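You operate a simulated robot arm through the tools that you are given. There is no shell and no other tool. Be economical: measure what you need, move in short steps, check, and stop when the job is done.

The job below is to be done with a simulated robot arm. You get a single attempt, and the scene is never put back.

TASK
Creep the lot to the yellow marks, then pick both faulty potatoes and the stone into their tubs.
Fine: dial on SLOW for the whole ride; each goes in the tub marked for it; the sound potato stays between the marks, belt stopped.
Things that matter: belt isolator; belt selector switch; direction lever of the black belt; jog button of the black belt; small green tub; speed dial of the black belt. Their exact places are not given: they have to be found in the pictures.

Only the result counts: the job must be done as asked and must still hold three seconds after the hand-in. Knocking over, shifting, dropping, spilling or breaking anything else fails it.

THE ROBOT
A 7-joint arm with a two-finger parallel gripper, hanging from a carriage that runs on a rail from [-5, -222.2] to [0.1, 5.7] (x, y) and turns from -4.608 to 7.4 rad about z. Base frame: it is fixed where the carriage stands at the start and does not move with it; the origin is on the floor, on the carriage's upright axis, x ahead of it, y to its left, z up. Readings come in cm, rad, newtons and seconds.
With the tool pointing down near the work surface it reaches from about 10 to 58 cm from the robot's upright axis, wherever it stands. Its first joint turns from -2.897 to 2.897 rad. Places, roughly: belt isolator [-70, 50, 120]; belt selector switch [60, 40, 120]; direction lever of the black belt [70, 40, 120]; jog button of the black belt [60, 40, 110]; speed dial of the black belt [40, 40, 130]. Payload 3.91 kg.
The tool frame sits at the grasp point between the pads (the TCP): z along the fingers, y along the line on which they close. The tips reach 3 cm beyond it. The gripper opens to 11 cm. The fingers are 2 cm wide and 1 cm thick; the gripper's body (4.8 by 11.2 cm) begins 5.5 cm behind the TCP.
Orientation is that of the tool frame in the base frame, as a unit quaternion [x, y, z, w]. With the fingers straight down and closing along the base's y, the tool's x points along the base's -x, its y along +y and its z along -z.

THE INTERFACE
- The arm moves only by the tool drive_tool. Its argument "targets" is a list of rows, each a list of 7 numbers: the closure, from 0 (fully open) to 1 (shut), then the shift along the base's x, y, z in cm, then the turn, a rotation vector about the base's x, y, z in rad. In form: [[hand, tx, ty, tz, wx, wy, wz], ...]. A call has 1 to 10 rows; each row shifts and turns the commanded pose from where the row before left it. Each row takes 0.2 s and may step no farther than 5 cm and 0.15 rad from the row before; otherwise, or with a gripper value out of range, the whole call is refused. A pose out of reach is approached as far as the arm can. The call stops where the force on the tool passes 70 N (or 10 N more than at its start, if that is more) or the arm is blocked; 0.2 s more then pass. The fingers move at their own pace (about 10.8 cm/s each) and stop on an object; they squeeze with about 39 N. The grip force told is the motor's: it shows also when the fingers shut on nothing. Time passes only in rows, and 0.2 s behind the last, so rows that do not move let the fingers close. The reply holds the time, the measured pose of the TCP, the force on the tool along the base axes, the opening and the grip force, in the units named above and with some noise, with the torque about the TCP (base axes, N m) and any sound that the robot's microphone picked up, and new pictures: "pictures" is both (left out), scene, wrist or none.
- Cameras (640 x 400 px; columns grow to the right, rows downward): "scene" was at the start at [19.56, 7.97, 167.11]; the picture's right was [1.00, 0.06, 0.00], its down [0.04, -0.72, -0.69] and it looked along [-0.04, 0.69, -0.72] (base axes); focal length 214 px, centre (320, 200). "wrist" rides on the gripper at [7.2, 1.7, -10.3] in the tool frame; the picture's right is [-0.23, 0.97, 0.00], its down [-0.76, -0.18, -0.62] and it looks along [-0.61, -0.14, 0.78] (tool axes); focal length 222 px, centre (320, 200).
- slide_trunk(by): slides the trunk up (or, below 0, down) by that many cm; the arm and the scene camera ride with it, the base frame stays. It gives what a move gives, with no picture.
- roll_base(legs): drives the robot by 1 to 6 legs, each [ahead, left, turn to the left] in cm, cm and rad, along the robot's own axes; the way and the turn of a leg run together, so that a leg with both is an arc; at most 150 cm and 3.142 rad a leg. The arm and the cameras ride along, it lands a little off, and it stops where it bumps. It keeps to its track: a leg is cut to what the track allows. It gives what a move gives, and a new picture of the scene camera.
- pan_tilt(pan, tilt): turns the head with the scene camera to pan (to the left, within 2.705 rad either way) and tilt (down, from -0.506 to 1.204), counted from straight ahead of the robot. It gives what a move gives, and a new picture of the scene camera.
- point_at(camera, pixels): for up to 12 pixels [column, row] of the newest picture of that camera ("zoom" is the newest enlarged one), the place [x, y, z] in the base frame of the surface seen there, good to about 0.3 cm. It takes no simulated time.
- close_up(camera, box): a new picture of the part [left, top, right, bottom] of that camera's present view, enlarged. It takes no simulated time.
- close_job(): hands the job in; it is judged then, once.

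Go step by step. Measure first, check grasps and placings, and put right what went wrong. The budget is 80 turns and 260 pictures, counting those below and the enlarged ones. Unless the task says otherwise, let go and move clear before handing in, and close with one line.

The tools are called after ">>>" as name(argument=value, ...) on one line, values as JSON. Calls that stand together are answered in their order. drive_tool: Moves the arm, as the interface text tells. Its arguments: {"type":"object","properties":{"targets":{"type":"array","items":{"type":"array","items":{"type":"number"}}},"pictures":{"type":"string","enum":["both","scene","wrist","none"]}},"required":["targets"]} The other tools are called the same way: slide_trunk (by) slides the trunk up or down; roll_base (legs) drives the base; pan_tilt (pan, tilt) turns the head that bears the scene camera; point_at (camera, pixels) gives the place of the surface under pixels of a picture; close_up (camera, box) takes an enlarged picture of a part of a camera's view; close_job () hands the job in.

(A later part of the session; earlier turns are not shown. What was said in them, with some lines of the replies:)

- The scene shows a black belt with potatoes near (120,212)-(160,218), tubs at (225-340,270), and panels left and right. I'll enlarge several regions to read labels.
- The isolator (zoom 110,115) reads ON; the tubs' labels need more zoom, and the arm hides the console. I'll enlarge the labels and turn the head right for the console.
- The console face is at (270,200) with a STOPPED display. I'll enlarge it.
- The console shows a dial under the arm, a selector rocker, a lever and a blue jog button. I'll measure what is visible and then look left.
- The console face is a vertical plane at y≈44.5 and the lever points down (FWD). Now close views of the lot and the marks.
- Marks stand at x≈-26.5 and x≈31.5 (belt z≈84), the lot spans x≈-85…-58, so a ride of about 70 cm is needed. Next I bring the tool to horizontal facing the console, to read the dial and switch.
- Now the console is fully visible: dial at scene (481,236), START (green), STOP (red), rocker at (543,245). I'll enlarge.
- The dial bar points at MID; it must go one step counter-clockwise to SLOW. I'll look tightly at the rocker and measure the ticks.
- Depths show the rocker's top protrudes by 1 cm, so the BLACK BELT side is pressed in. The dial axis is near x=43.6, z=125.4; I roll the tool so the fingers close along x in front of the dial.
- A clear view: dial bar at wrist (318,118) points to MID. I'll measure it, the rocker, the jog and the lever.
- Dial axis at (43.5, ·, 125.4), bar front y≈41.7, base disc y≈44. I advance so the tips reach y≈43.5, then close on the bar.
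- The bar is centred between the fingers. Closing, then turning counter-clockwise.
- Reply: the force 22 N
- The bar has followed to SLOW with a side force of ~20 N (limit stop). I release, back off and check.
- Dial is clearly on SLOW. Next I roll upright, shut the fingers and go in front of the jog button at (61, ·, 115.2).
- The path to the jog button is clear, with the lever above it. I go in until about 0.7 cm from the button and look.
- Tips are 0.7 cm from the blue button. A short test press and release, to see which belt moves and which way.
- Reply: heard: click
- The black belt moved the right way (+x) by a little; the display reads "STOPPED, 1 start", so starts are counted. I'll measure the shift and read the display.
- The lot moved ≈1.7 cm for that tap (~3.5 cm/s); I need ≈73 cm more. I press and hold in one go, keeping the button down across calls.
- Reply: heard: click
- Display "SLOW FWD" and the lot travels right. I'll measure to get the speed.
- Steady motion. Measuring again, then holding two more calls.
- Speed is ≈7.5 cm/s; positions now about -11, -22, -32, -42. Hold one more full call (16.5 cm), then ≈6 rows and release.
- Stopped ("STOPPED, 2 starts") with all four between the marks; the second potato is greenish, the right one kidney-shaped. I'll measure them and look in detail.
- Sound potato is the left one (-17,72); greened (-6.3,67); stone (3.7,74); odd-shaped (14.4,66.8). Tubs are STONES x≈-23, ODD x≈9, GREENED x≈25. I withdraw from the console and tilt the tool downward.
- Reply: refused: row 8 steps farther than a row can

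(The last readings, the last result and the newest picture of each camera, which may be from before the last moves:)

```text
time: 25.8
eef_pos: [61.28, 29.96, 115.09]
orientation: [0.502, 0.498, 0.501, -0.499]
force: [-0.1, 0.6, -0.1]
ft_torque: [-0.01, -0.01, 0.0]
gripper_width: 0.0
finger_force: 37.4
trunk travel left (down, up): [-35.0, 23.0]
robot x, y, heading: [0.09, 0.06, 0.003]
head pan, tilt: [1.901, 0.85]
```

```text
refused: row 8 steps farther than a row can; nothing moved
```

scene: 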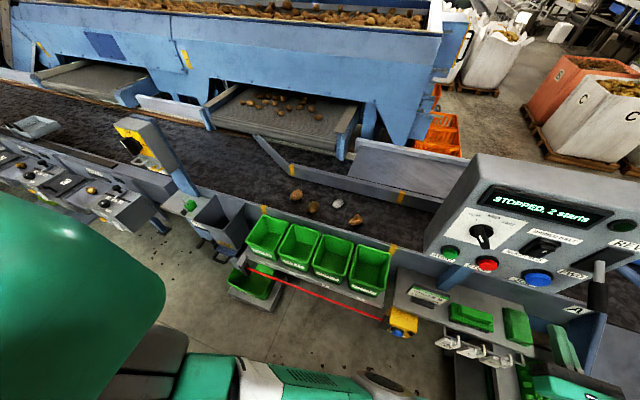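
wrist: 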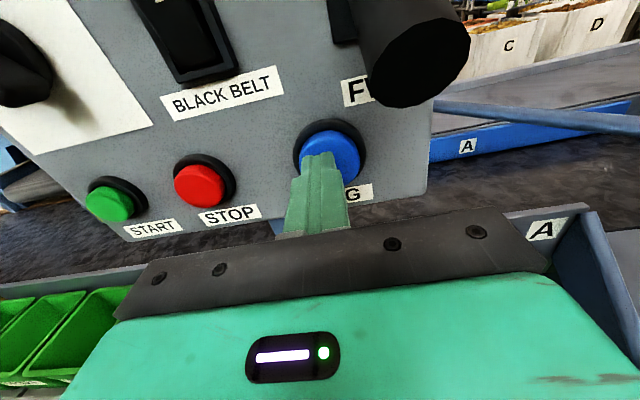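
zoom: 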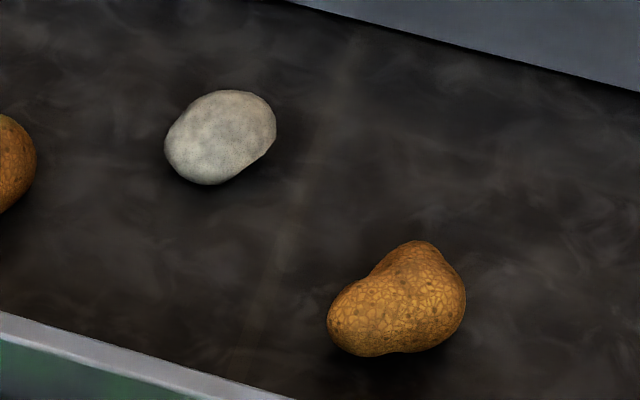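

>>> drive_tool(targets=[[1, -4.5, -0.5, 0.5, -0.1, 0, 0], [1, -4.5, -0.5, 1, -0.15, 0, 0], [1, -4.7, 0, 1, -0.15, 0, 0], [1, -4.7, 0, 0, -0.15, 0, 0], [1, -4.7, 0, 0, -0.15, 0, 0], [0.5, -4.7, 0, 0, -0.15, 0, 0], [0.2, -4.7, 0, 0, -0.15, 0, 0], [0.2, -4.5, 2, 0, 0, 0, 0], [0.2, -4.5, 2, 0, 0, 0, 0], [0.2, -4.5, 2, 0, 0, 0, 0]], pictures="both")

>>> roll_base(legs=[[0, 5.5, 0]])

```text
time: 28.0
eef_pos: [15.24, 34.79, 117.46]
orientation: [0.679, 0.678, 0.201, -0.198]
force: [0.5, 0.1, -1.0]
ft_torque: [0.01, -0.01, 0.01]
gripper_width: 8.8
finger_force: 0.1
trunk travel left (down, up): [-35.0, 23.0]
robot x, y, heading: [0.15, -0.19, -0.001]
head pan, tilt: [1.901, 0.85]
```

scene: 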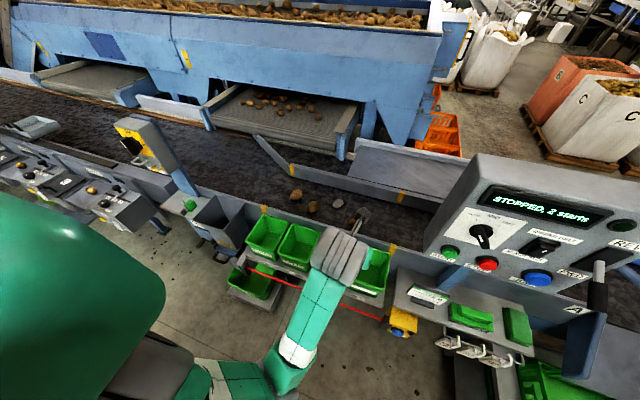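
wrist: 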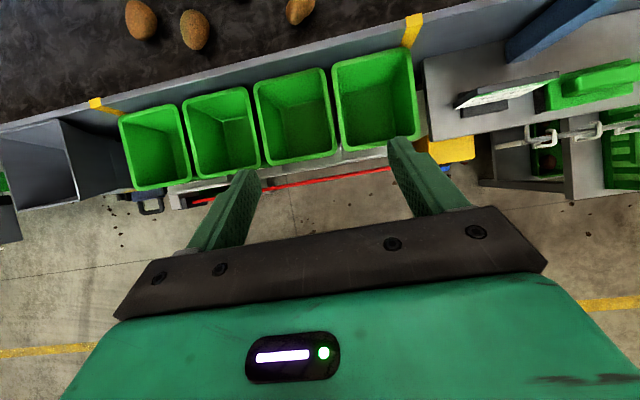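

```text
time: 29.0
eef_pos: [15.45, 40.07, 117.62]
orientation: [0.678, 0.679, 0.2, -0.198]
force: [0.9, 0.6, 0.0]
ft_torque: [0.01, -0.02, 0.0]
gripper_width: 8.81
finger_force: 0.1
trunk travel left (down, up): [-35.0, 23.0]
robot x, y, heading: [0.4, 5.61, 0.006]
head pan, tilt: [1.901, 0.85]
```

scene: 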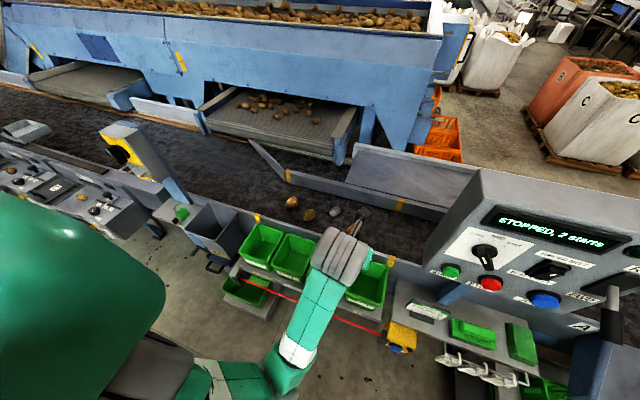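

Carriage is at y=5.6 and the tool is tilted 33° outward. Going over the odd-shaped potato at hover height.

>>> drive_tool(targets=[[0, -0.1, 4, -2, 0, 0, 0], [0, -0.1, 4, -2, 0, 0, 0], [0, -0.1, 4, -2, 0, 0, 0], [0, -0.1, 4, -2, 0, 0, 0], [0, -0.1, 4, -2, 0, 0, 0], [0, -0.2, 4, -3, 0, 0, 0], [0, -0.2, 2.5, -3, 0, 0, 0], [0, 0, 0, 0, 0, 0, 0]], pictures="both")

```text
time: 30.8
eef_pos: [14.78, 66.42, 101.49]
orientation: [0.678, 0.679, 0.2, -0.197]
force: [0.1, -0.7, 0.4]
ft_torque: [-0.01, 0.0, 0.04]
gripper_width: 11.01
finger_force: 0.0
trunk travel left (down, up): [-35.0, 23.0]
robot x, y, heading: [0.04, 5.65, 0.004]
head pan, tilt: [1.901, 0.85]
```

scene: 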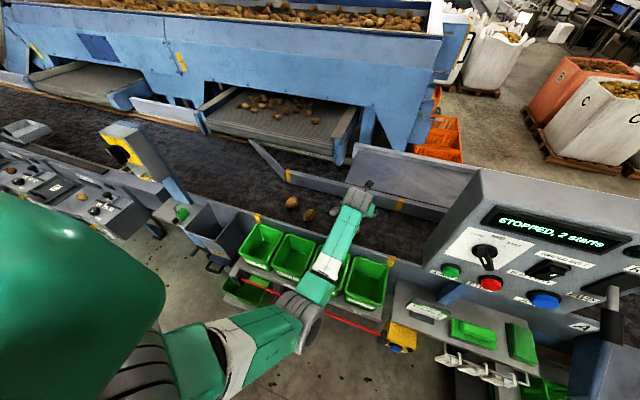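
wrist: 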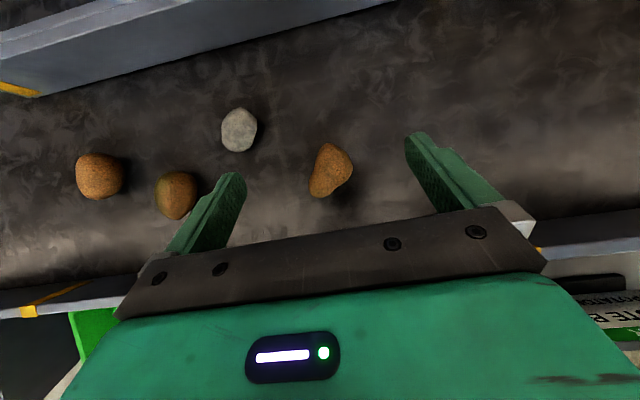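

Potato sits between the fingers at wrist (331,170). I'll measure it, and check the elbow (300,310) against the red beam.

>>> point_at(camera="wrist", pixels=[[331, 168], [325, 147], [346, 165], [315, 190], [322, 195], [349, 183], [355, 200], [240, 128], [176, 195], [100, 175]])

>>> point_at(camera="scene", pixels=[[300, 310], [310, 340], [285, 335], [250, 330], [300, 350]])

>>> close_up(camera="wrist", box=[230, 90, 430, 215])

```text
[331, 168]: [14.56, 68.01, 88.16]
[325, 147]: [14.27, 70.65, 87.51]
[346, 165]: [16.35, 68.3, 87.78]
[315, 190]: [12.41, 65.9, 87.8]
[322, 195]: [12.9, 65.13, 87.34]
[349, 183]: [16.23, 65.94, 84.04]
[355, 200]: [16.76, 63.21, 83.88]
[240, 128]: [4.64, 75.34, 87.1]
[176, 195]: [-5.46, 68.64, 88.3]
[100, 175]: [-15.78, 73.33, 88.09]
```

```text
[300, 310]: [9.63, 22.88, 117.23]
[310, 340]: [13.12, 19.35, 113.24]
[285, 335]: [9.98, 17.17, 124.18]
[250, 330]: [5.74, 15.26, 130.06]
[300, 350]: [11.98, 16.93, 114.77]
```

```text
3.20 times, centred on (330, 152) of wrist
```

zoom: 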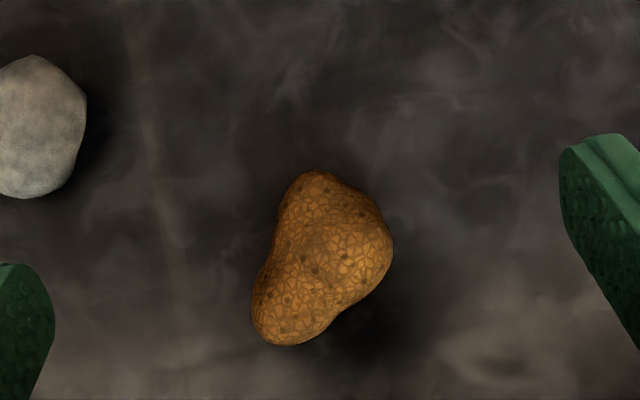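

Elbow is at z≈115, well above the beam. The potato's long axis is ~25° off y, so I turn -0.3 rad and descend to z=87.6 around centre (14.4,67.5).

>>> drive_tool(targets=[[0, -0.3, 0, -3, 0, 0, -0.15], [0, -0.3, 0, -3, 0, 0, -0.15], [0, 0, 0, -3.5, 0, 0, 0], [0, 0, 0, -2.5, 0, 0, 0], [0, 0, 0.1, -1.8, 0, 0, 0], [0, 0, 0, 0, 0, 0, 0]], pictures="wrist")

```text
time: 32.2
eef_pos: [14.18, 66.75, 87.83]
orientation: [0.772, 0.57, 0.228, -0.166]
force: [0.1, -0.3, -1.1]
ft_torque: [0.01, 0.02, -0.01]
gripper_width: 11.04
finger_force: 0.2
trunk travel left (down, up): [-35.0, 23.0]
robot x, y, heading: [0.29, 5.25, 0.004]
head pan, tilt: [1.901, 0.85]
```

wrist: 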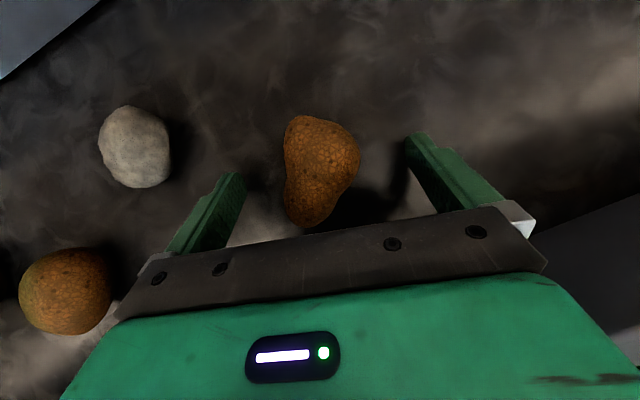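

Potato is between the pads at (322,170), now aligned. Closing gently and lifting a little.

>>> drive_tool(targets=[[0.5, 0, 0, 0, 0, 0, 0], [1, 0, 0, 0, 0, 0, 0], [1, 0, 0, 0, 0, 0, 0], [1, 0, 0, 0, 0, 0, 0], [1, 0, 0, 0, 0, 0, 0], [1, 0, 0, 2, 0, 0, 0], [1, 0, 0, 2, 0, 0, 0]], pictures="wrist")

```text
time: 33.8
eef_pos: [14.16, 66.55, 91.76]
orientation: [0.772, 0.57, 0.227, -0.166]
force: [-0.1, 0.1, -1.1]
ft_torque: [-0.03, 0.01, 0.01]
gripper_width: 4.26
finger_force: 38.9
trunk travel left (down, up): [-35.0, 23.0]
robot x, y, heading: [-0.01, 5.12, -0.006]
head pan, tilt: [1.901, 0.85]
```

wrist: 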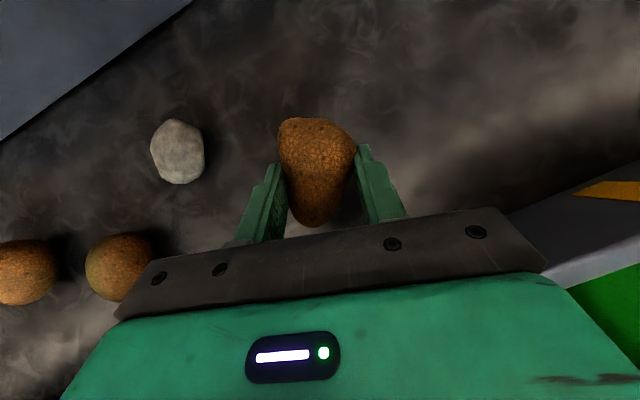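

Grip is solid (4.26 cm). I lift, straighten the tool and carry it above the ODD SHAPE tub (x≈9, y≈47).

>>> drive_tool(targets=[[1, 0, 0, 4, 0, 0, 0.15], [1, 0, 0, 4.5, 0, 0, 0.15], [1, -1.3, -4.5, 0, -0.14, 0, 0], [1, -1.3, -4.5, 0, -0.14, 0, 0], [1, -1.3, -4.5, 0, -0.14, 0, 0], [1, -1.3, -4.5, 0, -0.15, 0, 0], [1, 0, -1.5, -2, 0, 0, 0], [1, 0, 0, 0, 0, 0, 0]], pictures="both")

>>> close_up(camera="scene", box=[220, 180, 420, 320])

```text
time: 35.6
eef_pos: [8.87, 47.33, 98.21]
orientation: [0.707, 0.708, 0.003, 0.0]
force: [-0.4, -0.9, -0.2]
ft_torque: [0.01, -0.05, -0.03]
gripper_width: 4.28
finger_force: 38.8
trunk travel left (down, up): [-35.0, 23.0]
robot x, y, heading: [0.28, 5.25, -0.003]
head pan, tilt: [1.901, 0.85]
```

scene: 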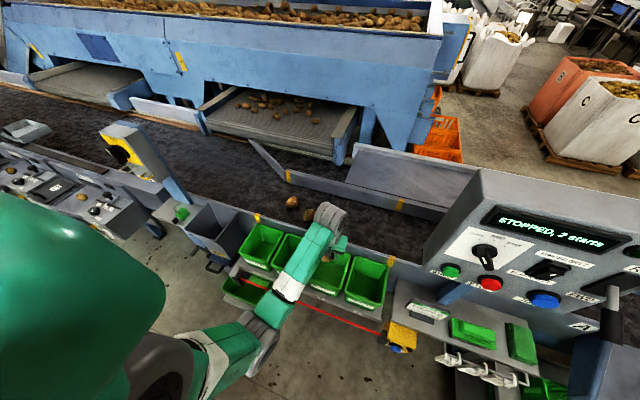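
wrist: 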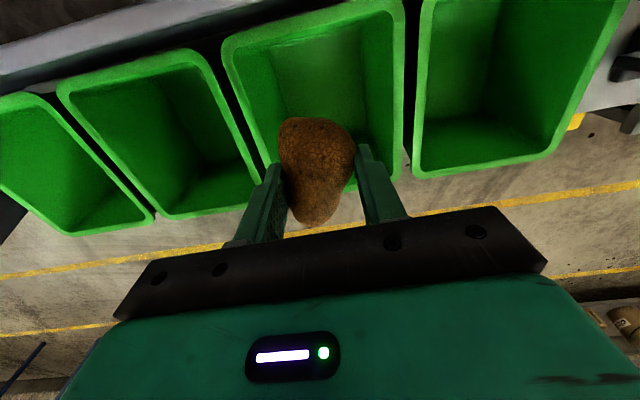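

```text
2.86 times, centred on (320, 250) of scene
```

zoom: 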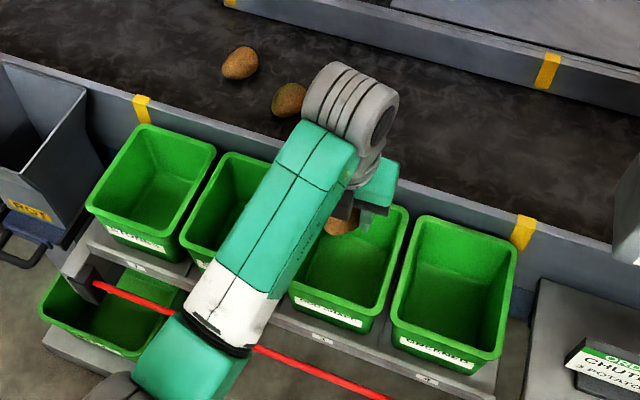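

The potato hangs over the third tub. I'll measure its rim from the wrist picture.

>>> point_at(camera="wrist", pixels=[[223, 55], [310, 22], [400, 10], [402, 90], [400, 150], [262, 140], [300, 70], [240, 95], [416, 100], [580, 80], [180, 55], [440, 172]])

```text
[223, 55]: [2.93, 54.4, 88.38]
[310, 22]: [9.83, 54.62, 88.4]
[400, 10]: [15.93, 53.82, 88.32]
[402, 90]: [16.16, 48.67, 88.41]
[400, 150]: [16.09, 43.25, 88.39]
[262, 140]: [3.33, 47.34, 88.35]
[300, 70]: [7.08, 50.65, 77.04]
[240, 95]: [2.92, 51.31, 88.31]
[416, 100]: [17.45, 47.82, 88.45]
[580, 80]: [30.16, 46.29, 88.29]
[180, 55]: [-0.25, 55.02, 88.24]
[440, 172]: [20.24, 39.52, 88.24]
```

Tub 3 spans x 2.7–16.3, y 40–54.5. Descend to z=83.3 and release, opening only part way.

>>> drive_tool(targets=[[1, 0.6, -0.2, -4, 0, 0, 0], [1, 0, 0, -4, 0, 0, 0], [1, 0, 0, -4, 0, 0, 0], [1, 0, 0, -2.7, 0, 0, 0], [1, 0, 0, 0, 0, 0, 0], [0.4, 0, 0, 0, 0, 0, 0], [0.4, 0, 0, 0, 0, 0, 0], [0.4, 0, 0, 4, 0, 0, 0], [0.4, 0, 0, 5, 0, 0, 0], [0.4, 0, 0, 5, 0, 0, 0]], pictures="wrist")

```text
time: 37.8
eef_pos: [9.38, 47.32, 97.74]
orientation: [0.707, 0.708, 0.002, 0.001]
force: [0.0, 0.3, -0.3]
ft_torque: [0.03, 0.02, -0.02]
gripper_width: 6.6
finger_force: 0.1
trunk travel left (down, up): [-35.0, 23.0]
robot x, y, heading: [0.11, 5.58, -0.001]
head pan, tilt: [1.901, 0.85]
```

wrist: 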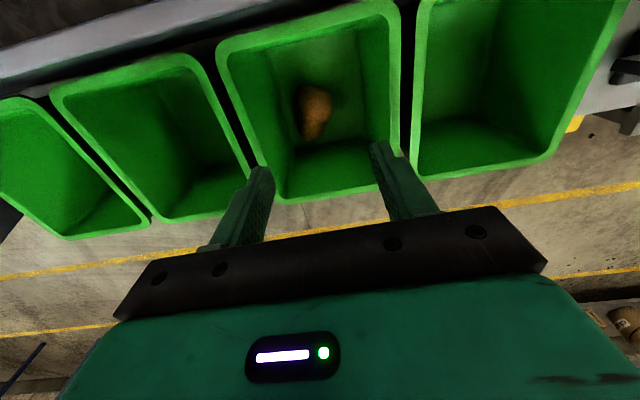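

Odd-shaped potato lies in its tub. Now to hover over the greened potato near (-6,68).

>>> drive_tool(targets=[[0.2, -3, 3.9, 0.8, 0.115, 0, 0], [0, -3, 3.9, 0.8, 0.115, 0, 0], [0, -3, 3.9, 0.8, 0.115, 0, 0], [0, -3, 3.9, 0, 0.115, 0, 0], [0, -3.2, 3.8, 0, 0.115, 0, 0], [0, 0, 0, 0, 0, 0, 0]], pictures="wrist")

>>> close_up(camera="wrist", box=[170, 70, 490, 230])

```text
time: 39.2
eef_pos: [-6.14, 66.01, 100.34]
orientation: [0.677, 0.678, 0.202, -0.2]
force: [0.2, -0.1, 0.3]
ft_torque: [-0.04, 0.0, 0.0]
gripper_width: 11.0
finger_force: 0.0
trunk travel left (down, up): [-35.0, 23.0]
robot x, y, heading: [0.18, 5.1, 0.003]
head pan, tilt: [1.901, 0.85]
```

wrist: 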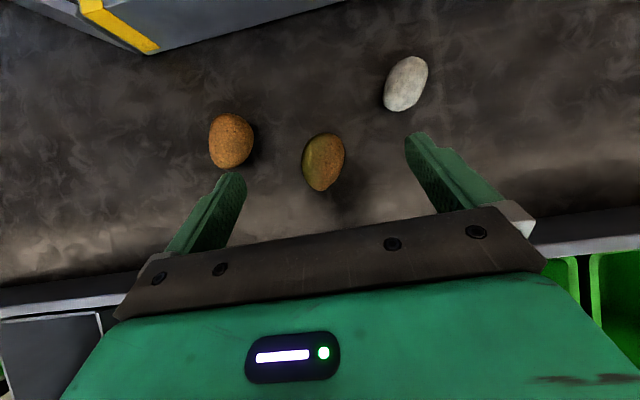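

```text
2.00 times, centred on (330, 150) of wrist
```

zoom: 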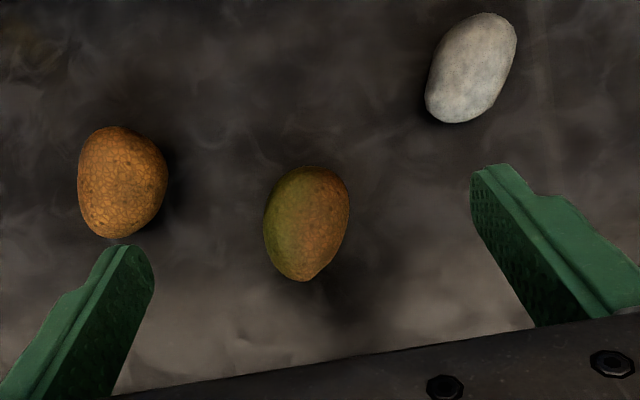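

The sound potato at wrist (231,140) is close to the left finger's path, so I'll pre-close to ~8 cm. Measuring edges first.

>>> point_at(camera="wrist", pixels=[[323, 162], [304, 162], [342, 160], [328, 137], [320, 187], [231, 140], [250, 142], [212, 138], [405, 85], [398, 105], [390, 85], [424, 80]])

```text
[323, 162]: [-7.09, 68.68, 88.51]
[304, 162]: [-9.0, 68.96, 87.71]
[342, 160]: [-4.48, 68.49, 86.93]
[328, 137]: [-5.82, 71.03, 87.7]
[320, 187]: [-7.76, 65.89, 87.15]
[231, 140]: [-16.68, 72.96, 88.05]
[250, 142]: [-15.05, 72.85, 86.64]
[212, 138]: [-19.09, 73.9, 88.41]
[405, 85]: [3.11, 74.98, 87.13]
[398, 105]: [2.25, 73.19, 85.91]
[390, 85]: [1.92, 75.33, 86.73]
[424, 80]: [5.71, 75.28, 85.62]
```

Greened potato centre (-6.9,68.4), sound one's near edge ≈-14.5. Descend with 8 cm opening and grip.

>>> drive_tool(targets=[[0.27, -0.4, 0.7, -3, 0, 0, 0], [0.27, -0.35, 0.7, -4, 0, 0, 0], [0.27, 0, 0, -3.5, 0, 0, 0], [0.27, 0, 0, -2.1, 0, 0, 0], [0.27, 0, 0, 0, 0, 0, 0]], pictures="wrist")

```text
time: 40.4
eef_pos: [-6.73, 67.67, 87.25]
orientation: [0.679, 0.677, 0.203, -0.199]
force: [-0.6, 0.4, 0.1]
ft_torque: [0.02, -0.02, -0.01]
gripper_width: 8.01
finger_force: 0.0
trunk travel left (down, up): [-35.0, 23.0]
robot x, y, heading: [0.13, 5.44, 0.003]
head pan, tilt: [1.901, 0.85]
```

wrist: 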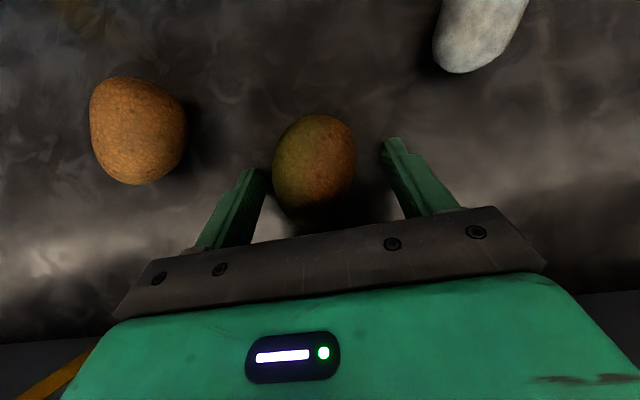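

Potato is centred between the pads; closing and lifting.

>>> drive_tool(targets=[[0.6, 0, 0, 0, 0, 0, 0], [1, 0, 0, 0, 0, 0, 0], [1, 0, 0, 0, 0, 0, 0], [1, 0, 0, 0, 0, 0, 0], [1, 0, 0, 2, 0, 0, 0], [1, 0, 0, 3, 0, 0, 0]], pictures="wrist")

```text
time: 41.8
eef_pos: [-6.3, 67.65, 92.45]
orientation: [0.678, 0.678, 0.203, -0.199]
force: [0.5, -0.1, -0.5]
ft_torque: [0.0, -0.01, 0.0]
gripper_width: 5.03
finger_force: 38.8
trunk travel left (down, up): [-35.0, 23.0]
robot x, y, heading: [0.22, 5.64, -0.004]
head pan, tilt: [1.901, 0.85]
```

wrist: 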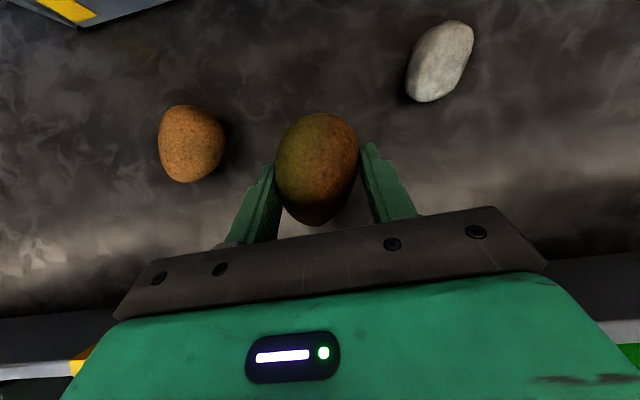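

Held at 5.0 cm. Lift and carry to the GREENED tub centre (24.1,47.1).

>>> drive_tool(targets=[[1, 0, 0, 4, 0, 0, 0], [1, 0, 0, 4, 0, 0, 0], [1, 3.8, -2.6, 0, -0.1, 0, 0], [1, 3.8, -2.6, 0, -0.1, 0, 0], [1, 3.8, -2.6, 0, -0.1, 0, 0], [1, 3.8, -2.6, 0, -0.1, 0, 0], [1, 3.8, -2.6, 0, -0.1, 0, 0], [1, 3.8, -2.6, 0, -0.075, 0, 0], [1, 3.8, -2.6, 0, 0, 0, 0], [1, 3.8, -2.3, -2, 0, 0, 0]], pictures="wrist")

>>> point_at(camera="wrist", pixels=[[228, 60], [300, 30], [390, 15], [402, 100], [240, 100], [320, 60]])

```text
time: 44.0
eef_pos: [23.68, 46.84, 98.22]
orientation: [0.706, 0.708, 0.002, 0.0]
force: [-1.0, 0.4, -1.0]
ft_torque: [-0.01, -0.02, 0.01]
gripper_width: 5.0
finger_force: 39.3
trunk travel left (down, up): [-35.0, 23.0]
robot x, y, heading: [0.43, 4.96, 0.0]
head pan, tilt: [1.901, 0.85]
```

wrist: 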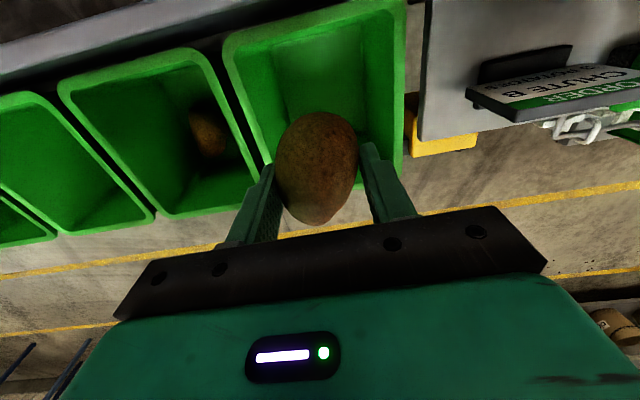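

```text
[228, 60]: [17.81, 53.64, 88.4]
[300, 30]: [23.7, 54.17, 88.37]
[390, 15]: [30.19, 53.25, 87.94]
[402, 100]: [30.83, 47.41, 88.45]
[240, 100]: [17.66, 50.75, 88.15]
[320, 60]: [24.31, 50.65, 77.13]
```

Tub 4 centre x≈24.2. Shift +0.5, descend and release.

>>> drive_tool(targets=[[1, 0.5, 0.1, -4, 0, 0, 0], [1, 0, 0, -4, 0, 0, 0], [1, 0, 0, -4, 0, 0, 0], [1, 0, 0, -2.7, 0, 0, 0], [1, 0, 0, 0, 0, 0, 0], [0.35, 0, 0, 0, 0, 0, 0], [0.35, 0, 0, 0, 0, 0, 0], [0.35, 0, 0, 4, 0, 0, 0], [0.35, 0, 0, 5, 0, 0, 0], [0.35, 0, 0, 5, 0, 0, 0]], pictures="wrist")

```text
time: 46.2
eef_pos: [24.29, 47.45, 97.59]
orientation: [0.706, 0.708, 0.001, 0.0]
force: [0.2, -0.1, 1.1]
ft_torque: [0.0, -0.03, 0.02]
gripper_width: 7.14
finger_force: 0.1
trunk travel left (down, up): [-35.0, 23.0]
robot x, y, heading: [0.14, 5.22, 0.004]
head pan, tilt: [1.901, 0.85]
```

wrist: 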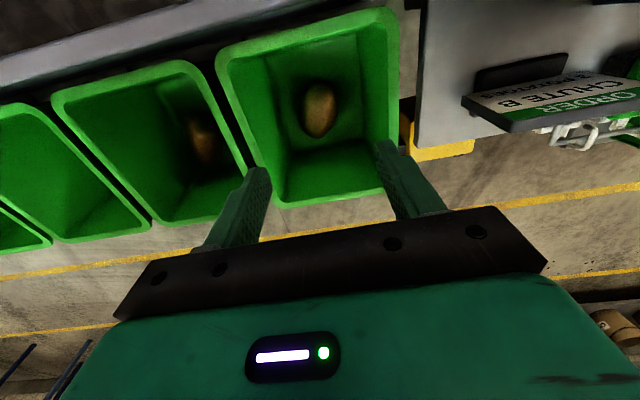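

Greened potato is in. Now the stone: hover at about (3.6,73,98) with 0.7 rad tilt.

>>> drive_tool(targets=[[0.2, -2.95, 3.6, 0.5, 0.1, 0, 0], [0.2, -2.95, 3.6, 0.5, 0.1, 0, 0], [0.2, -2.95, 3.6, 0.5, 0.1, 0, 0], [0.2, -2.95, 3.6, 0, 0.1, 0, 0], [0.2, -2.95, 3.6, 0, 0.1, 0, 0], [0.2, -2.95, 3.6, 0, 0.1, 0, 0], [0.2, -2.95, 3.6, 0, 0.1, 0, 0], [0.2, 0, 0, 0, 0, 0, 0]], pictures="both")

>>> close_up(camera="wrist", box=[170, 70, 490, 230])

```text
time: 48.0
eef_pos: [3.25, 72.64, 99.24]
orientation: [0.664, 0.664, 0.244, -0.242]
force: [0.4, -0.4, 0.7]
ft_torque: [-0.03, -0.01, 0.03]
gripper_width: 8.8
finger_force: 0.0
trunk travel left (down, up): [-35.0, 23.0]
robot x, y, heading: [0.19, 5.51, 0.009]
head pan, tilt: [1.901, 0.85]
```

scene: 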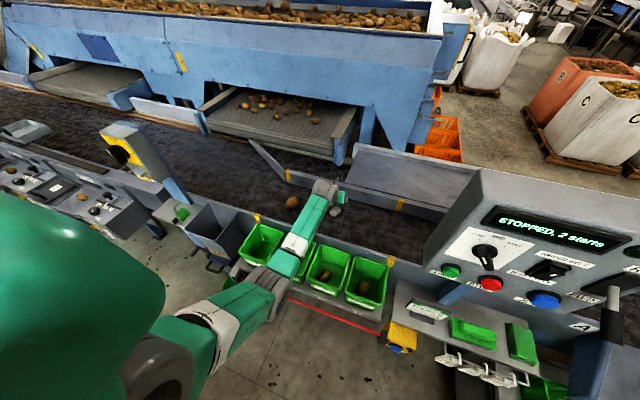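
wrist: 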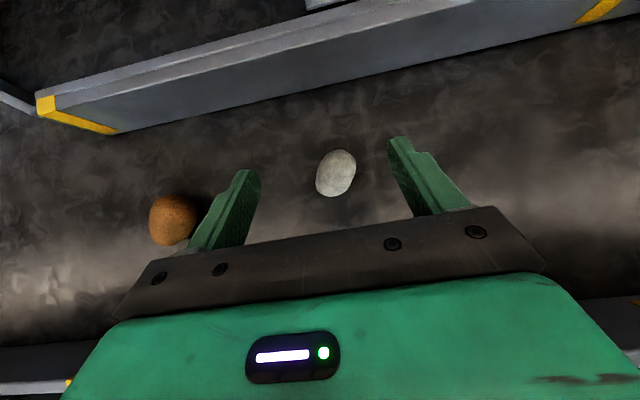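

```text
2.00 times, centred on (330, 150) of wrist
```

zoom: 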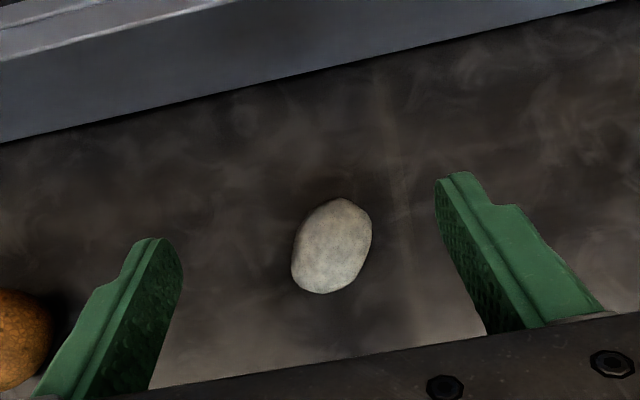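

>>> point_at(camera="wrist", pixels=[[336, 172], [318, 178], [353, 168], [341, 152], [331, 194], [345, 200]])

```text
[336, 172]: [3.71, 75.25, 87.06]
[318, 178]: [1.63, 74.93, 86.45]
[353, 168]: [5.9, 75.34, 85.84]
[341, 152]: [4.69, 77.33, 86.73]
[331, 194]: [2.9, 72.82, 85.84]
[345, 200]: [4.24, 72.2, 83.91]
```

Stone centre (3.7,75,85.6). Descend to TCP (3.7,73.7,87.2) and look.

>>> drive_tool(targets=[[0.3, 0.45, 0.5, -3.5, 0, 0, 0], [0.3, 0, 0.5, -3.5, 0, 0, 0], [0.3, 0, 0, -3, 0, 0, 0], [0.3, 0, 0, -1.9, 0, 0, 0], [0.3, 0, 0, 0, 0, 0, 0]], pictures="wrist")

```text
time: 49.2
eef_pos: [4.09, 73.68, 87.23]
orientation: [0.664, 0.664, 0.245, -0.242]
force: [0.0, -0.7, 0.1]
ft_torque: [-0.01, 0.01, -0.02]
gripper_width: 7.7
finger_force: 0.0
trunk travel left (down, up): [-35.0, 23.0]
robot x, y, heading: [0.38, 5.19, -0.002]
head pan, tilt: [1.901, 0.85]
```

wrist: 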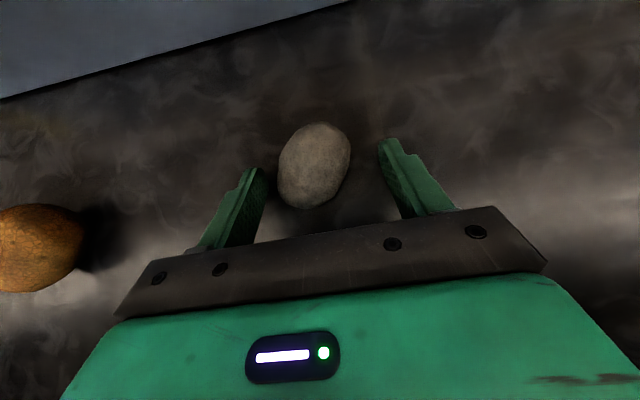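

The stone lies between the finger tips. Closing and lifting.

>>> drive_tool(targets=[[0.6, 0, 0, 0, 0, 0, 0], [1, 0, 0, 0, 0, 0, 0], [1, 0, 0, 0, 0, 0, 0], [1, 0, 0, 0, 0, 0, 0], [1, 0, 0, 2, 0, 0, 0], [1, 0, 0, 3, 0, 0, 0]], pictures="wrist")

```text
time: 50.6
eef_pos: [4.11, 73.69, 92.39]
orientation: [0.663, 0.665, 0.244, -0.242]
force: [0.0, 0.7, -0.3]
ft_torque: [0.0, 0.03, 0.01]
gripper_width: 5.0
finger_force: 39.2
trunk travel left (down, up): [-35.0, 23.0]
robot x, y, heading: [0.64, 5.01, -0.003]
head pan, tilt: [1.901, 0.85]
```

wrist: 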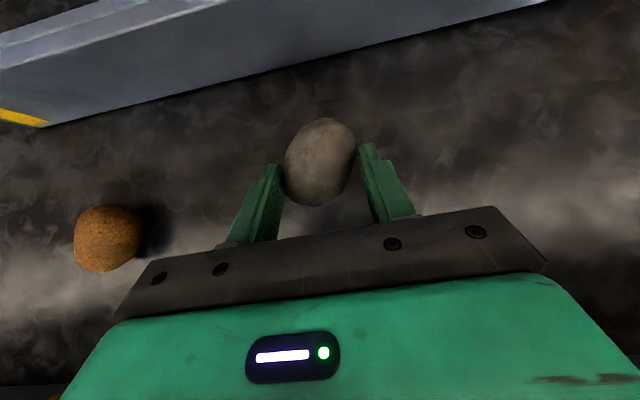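

Stone held (5.0 cm). Lift and carry to the STONES tub (x≈-23, y≈47).

>>> drive_tool(targets=[[1, 0, 0, 4, 0, 0, 0], [1, 0, 0, 4, 0, 0, 0], [1, -3.4, -3.35, 0, -0.0875, 0, 0], [1, -3.4, -3.35, 0, -0.0875, 0, 0], [1, -3.4, -3.35, 0, -0.0875, 0, 0], [1, -3.4, -3.35, 0, -0.0875, 0, 0], [1, -3.4, -3.35, 0, -0.0875, 0, 0], [1, -3.4, -3.35, 0, -0.0875, 0, 0], [1, -3.4, -3.35, 0, -0.0875, 0, 0], [1, -3.4, -3.35, 0, -0.0875, 0, 0]], pictures="both")

>>> point_at(camera="wrist", pixels=[[228, 60], [300, 30], [390, 15], [402, 100], [240, 100], [320, 60]])

```text
time: 52.8
eef_pos: [-21.65, 50.23, 101.22]
orientation: [0.706, 0.708, 0.001, 0.002]
force: [0.9, -0.1, -2.3]
ft_torque: [-0.02, 0.02, 0.0]
gripper_width: 4.91
finger_force: 39.0
out of reach, approached as far as the arm can: row 9, 10
trunk travel left (down, up): [-35.0, 23.0]
robot x, y, heading: [-0.1, 5.26, 0.009]
head pan, tilt: [1.901, 0.85]
```

scene: 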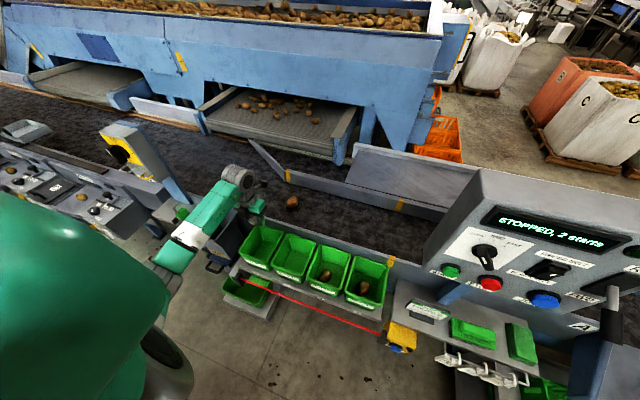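
wrist: 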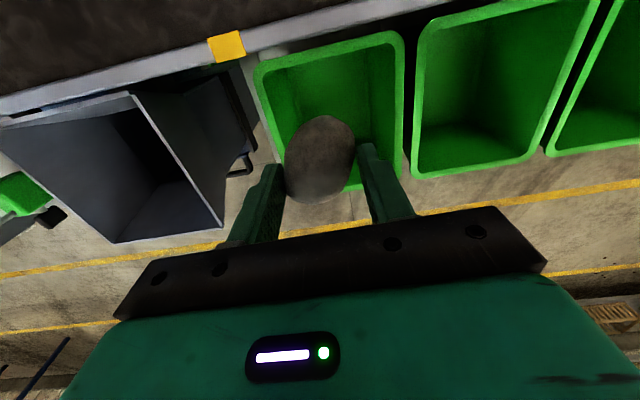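

```text
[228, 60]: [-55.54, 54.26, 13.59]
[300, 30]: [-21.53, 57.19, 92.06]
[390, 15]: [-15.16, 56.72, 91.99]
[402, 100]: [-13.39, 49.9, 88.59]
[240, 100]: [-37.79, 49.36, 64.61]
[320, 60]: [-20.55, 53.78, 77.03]
```

Rows 9–10 hit a joint limit (TCP -21.6,50.2). I'll turn the tool yaw with the arm's swing (+z) to free it, and measure the tub's rim.

>>> point_at(camera="wrist", pixels=[[258, 80], [330, 48], [403, 60], [400, 150], [270, 120], [410, 120]])

>>> drive_tool(targets=[[1, 0, 0, 0, 0, 0, 0.15], [1, 0, 0, 0, 0, 0, 0.15], [1, 0, 0, 0, 0, 0, 0.1], [1, 0, 0, 0, 0, 0, 0]], pictures="wrist")

```text
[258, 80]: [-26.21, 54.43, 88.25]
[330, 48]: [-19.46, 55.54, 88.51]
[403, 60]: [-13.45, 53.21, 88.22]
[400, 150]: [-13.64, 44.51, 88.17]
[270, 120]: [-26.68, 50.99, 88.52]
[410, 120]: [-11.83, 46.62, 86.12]
```

```text
time: 53.8
eef_pos: [-21.48, 50.55, 101.01]
orientation: [0.551, 0.834, 0.002, 0.0]
force: [0.1, -0.5, -2.2]
ft_torque: [-0.01, -0.01, 0.0]
gripper_width: 4.88
finger_force: 39.0
trunk travel left (down, up): [-35.0, 23.0]
robot x, y, heading: [-0.04, 4.87, -0.002]
head pan, tilt: [1.901, 0.85]
```

wrist: 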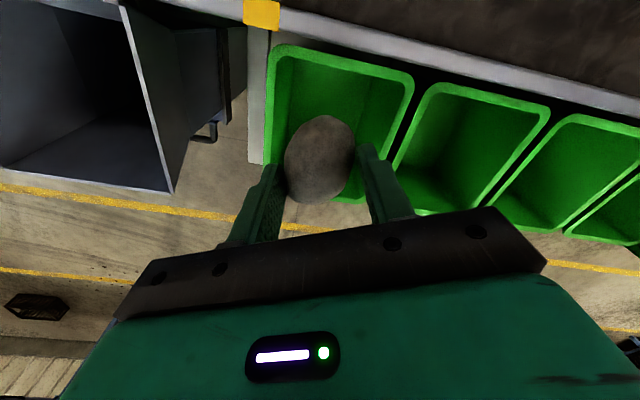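

The STONES tub's centre is actually (-20,47.3). I'll step back toward it and see how the command follows.

>>> drive_tool(targets=[[1, 1.3, -1.5, 0, 0, 0, 0], [1, 0, -1.5, 0, 0, 0, 0], [1, 0, 0, 0, 0, 0, 0]], pictures="none")

```text
time: 54.6
eef_pos: [-20.21, 47.79, 100.96]
orientation: [0.552, 0.834, 0.001, 0.001]
force: [-0.2, -1.2, -1.1]
ft_torque: [0.0, 0.0, 0.01]
gripper_width: 4.88
finger_force: 39.3
trunk travel left (down, up): [-35.0, 23.0]
robot x, y, heading: [-0.27, 5.23, 0.003]
head pan, tilt: [1.901, 0.85]
```

Reached (-20.2,47.8). Undo part of the yaw and start descending.

>>> drive_tool(targets=[[1, 0.2, -0.5, 0, 0, 0, -0.15], [1, 0, 0, 0, 0, 0, -0.1], [1, 0, 0, -4, 0, 0, 0], [1, 0, 0, -4, 0, 0, 0], [1, 0, 0, 0, 0, 0, 0]], pictures="wrist")

```text
time: 55.8
eef_pos: [-19.77, 48.52, 93.11]
orientation: [0.651, 0.759, 0.001, 0.001]
force: [-0.4, -0.5, -1.2]
ft_torque: [-0.04, -0.01, -0.01]
gripper_width: 4.06
finger_force: 38.8
out of reach, approached as far as the arm can: row 3, 4
trunk travel left (down, up): [-35.0, 23.0]
robot x, y, heading: [0.22, 5.49, -0.004]
head pan, tilt: [1.901, 0.85]
```

wrist: 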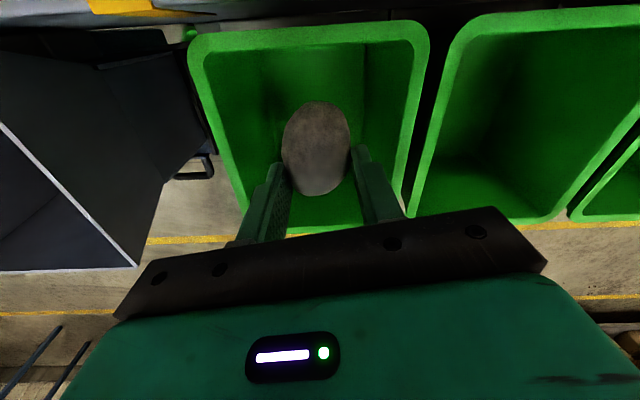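

The grip narrowed to 4.06 cm (stone creeping), but it's over the tub. I restore the yaw, and descend promptly.

>>> drive_tool(targets=[[1, 0, -0.5, -2, 0, 0, 0.15], [1, 0, -0.3, -3, 0, 0, 0.1], [1, 0, 0, -3, 0, 0, 0], [1, 0, 0, 0, 0, 0, 0]], pictures="wrist")

```text
time: 56.8
eef_pos: [-19.51, 47.33, 85.13]
orientation: [0.552, 0.834, 0.001, 0.0]
force: [0.6, -0.5, -1.6]
ft_torque: [-0.02, -0.02, 0.02]
gripper_width: 4.03
finger_force: 38.3
trunk travel left (down, up): [-35.0, 23.0]
robot x, y, heading: [-0.12, 5.35, 0.001]
head pan, tilt: [1.901, 0.85]
```

wrist: 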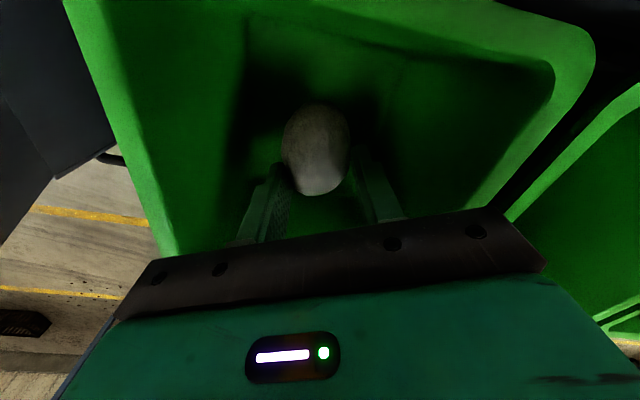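

The stone is inside the tub opening. One more cm down, release, and rise.

>>> drive_tool(targets=[[1, -0.3, 0, -1.2, 0, 0, 0], [1, 0, 0, 0, 0, 0, 0], [0.4, 0, 0, 0, 0, 0, 0], [0.4, 0, 0, 0, 0, 0, 0], [0.4, 0, 0, 4, 0, 0, 0], [0.4, 0, 0, 5, 0, 0, 0], [0.4, 0, 0, 5, 0, 0, 0], [0.4, 2, -2, 3, 0, 0, 0]], pictures="both")

>>> close_up(camera="scene", box=[220, 180, 420, 320])

```text
time: 58.6
eef_pos: [-18.53, 45.46, 101.24]
orientation: [0.551, 0.835, 0.001, -0.001]
force: [-0.3, -0.1, 0.2]
ft_torque: [0.01, -0.01, 0.02]
gripper_width: 6.61
finger_force: 0.0
trunk travel left (down, up): [-35.0, 23.0]
robot x, y, heading: [0.15, 5.36, -0.007]
head pan, tilt: [1.901, 0.85]
```

scene: 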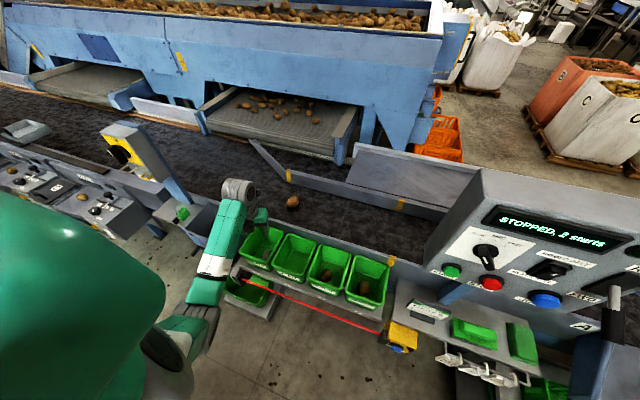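
wrist: 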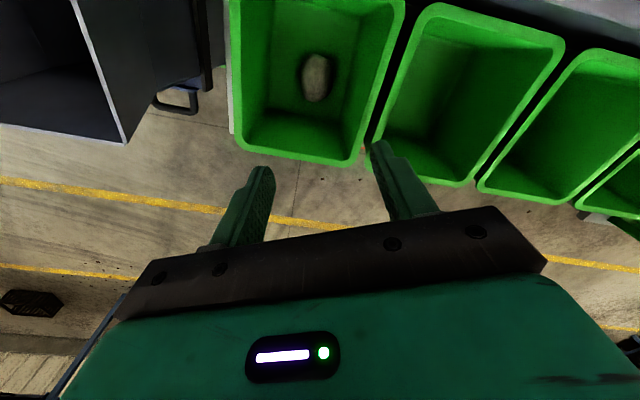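

```text
2.86 times, centred on (320, 250) of scene
```

zoom: 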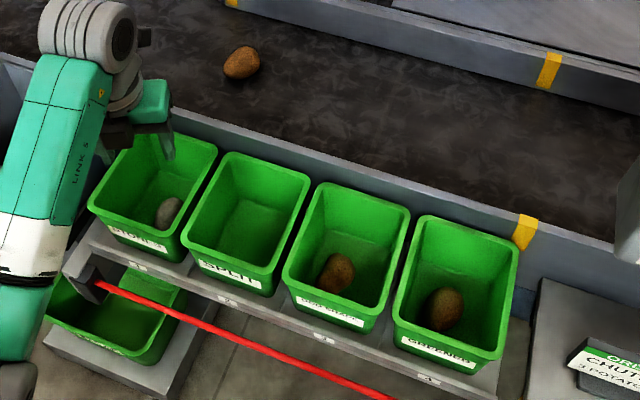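

The stone is in STONES, the odd potato in ODD SHAPE, the greened one in GREENED; the sound potato sits between the marks and the display reads STOPPED. I'm already clear at z=101, so I rise a bit more and hand in.

>>> drive_tool(targets=[[0.4, 2, -1, 4, 0, 0, 0], [0.4, 2, -1, 4, 0, 0, 0], [0.4, 0, 0, 0, 0, 0, 0]], pictures="scene")

>>> close_job()

```text
time: 59.4
eef_pos: [-13.33, 46.65, 108.58]
orientation: [0.552, 0.834, 0.0, 0.0]
force: [-0.2, 0.0, -0.8]
ft_torque: [-0.03, 0.0, 0.03]
gripper_width: 6.61
finger_force: 0.0
out of reach, approached as far as the arm can: row 1, 2
trunk travel left (down, up): [-35.0, 23.0]
robot x, y, heading: [-0.18, 4.9, 0.004]
head pan, tilt: [1.901, 0.85]
```

scene: 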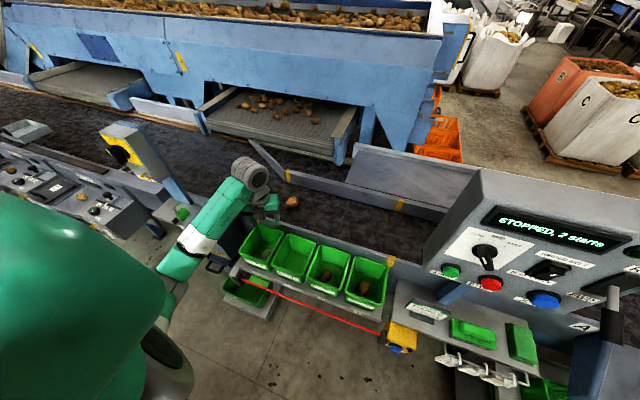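

```text
The job is handed in.
```

The job is handed in: I jogged the lot to the yellow marks with the dial on SLOW. The stone, the odd-shaped potato and the greened potato are each in their marked tubs, and the sound potato sits between the marks with the belt stopped.
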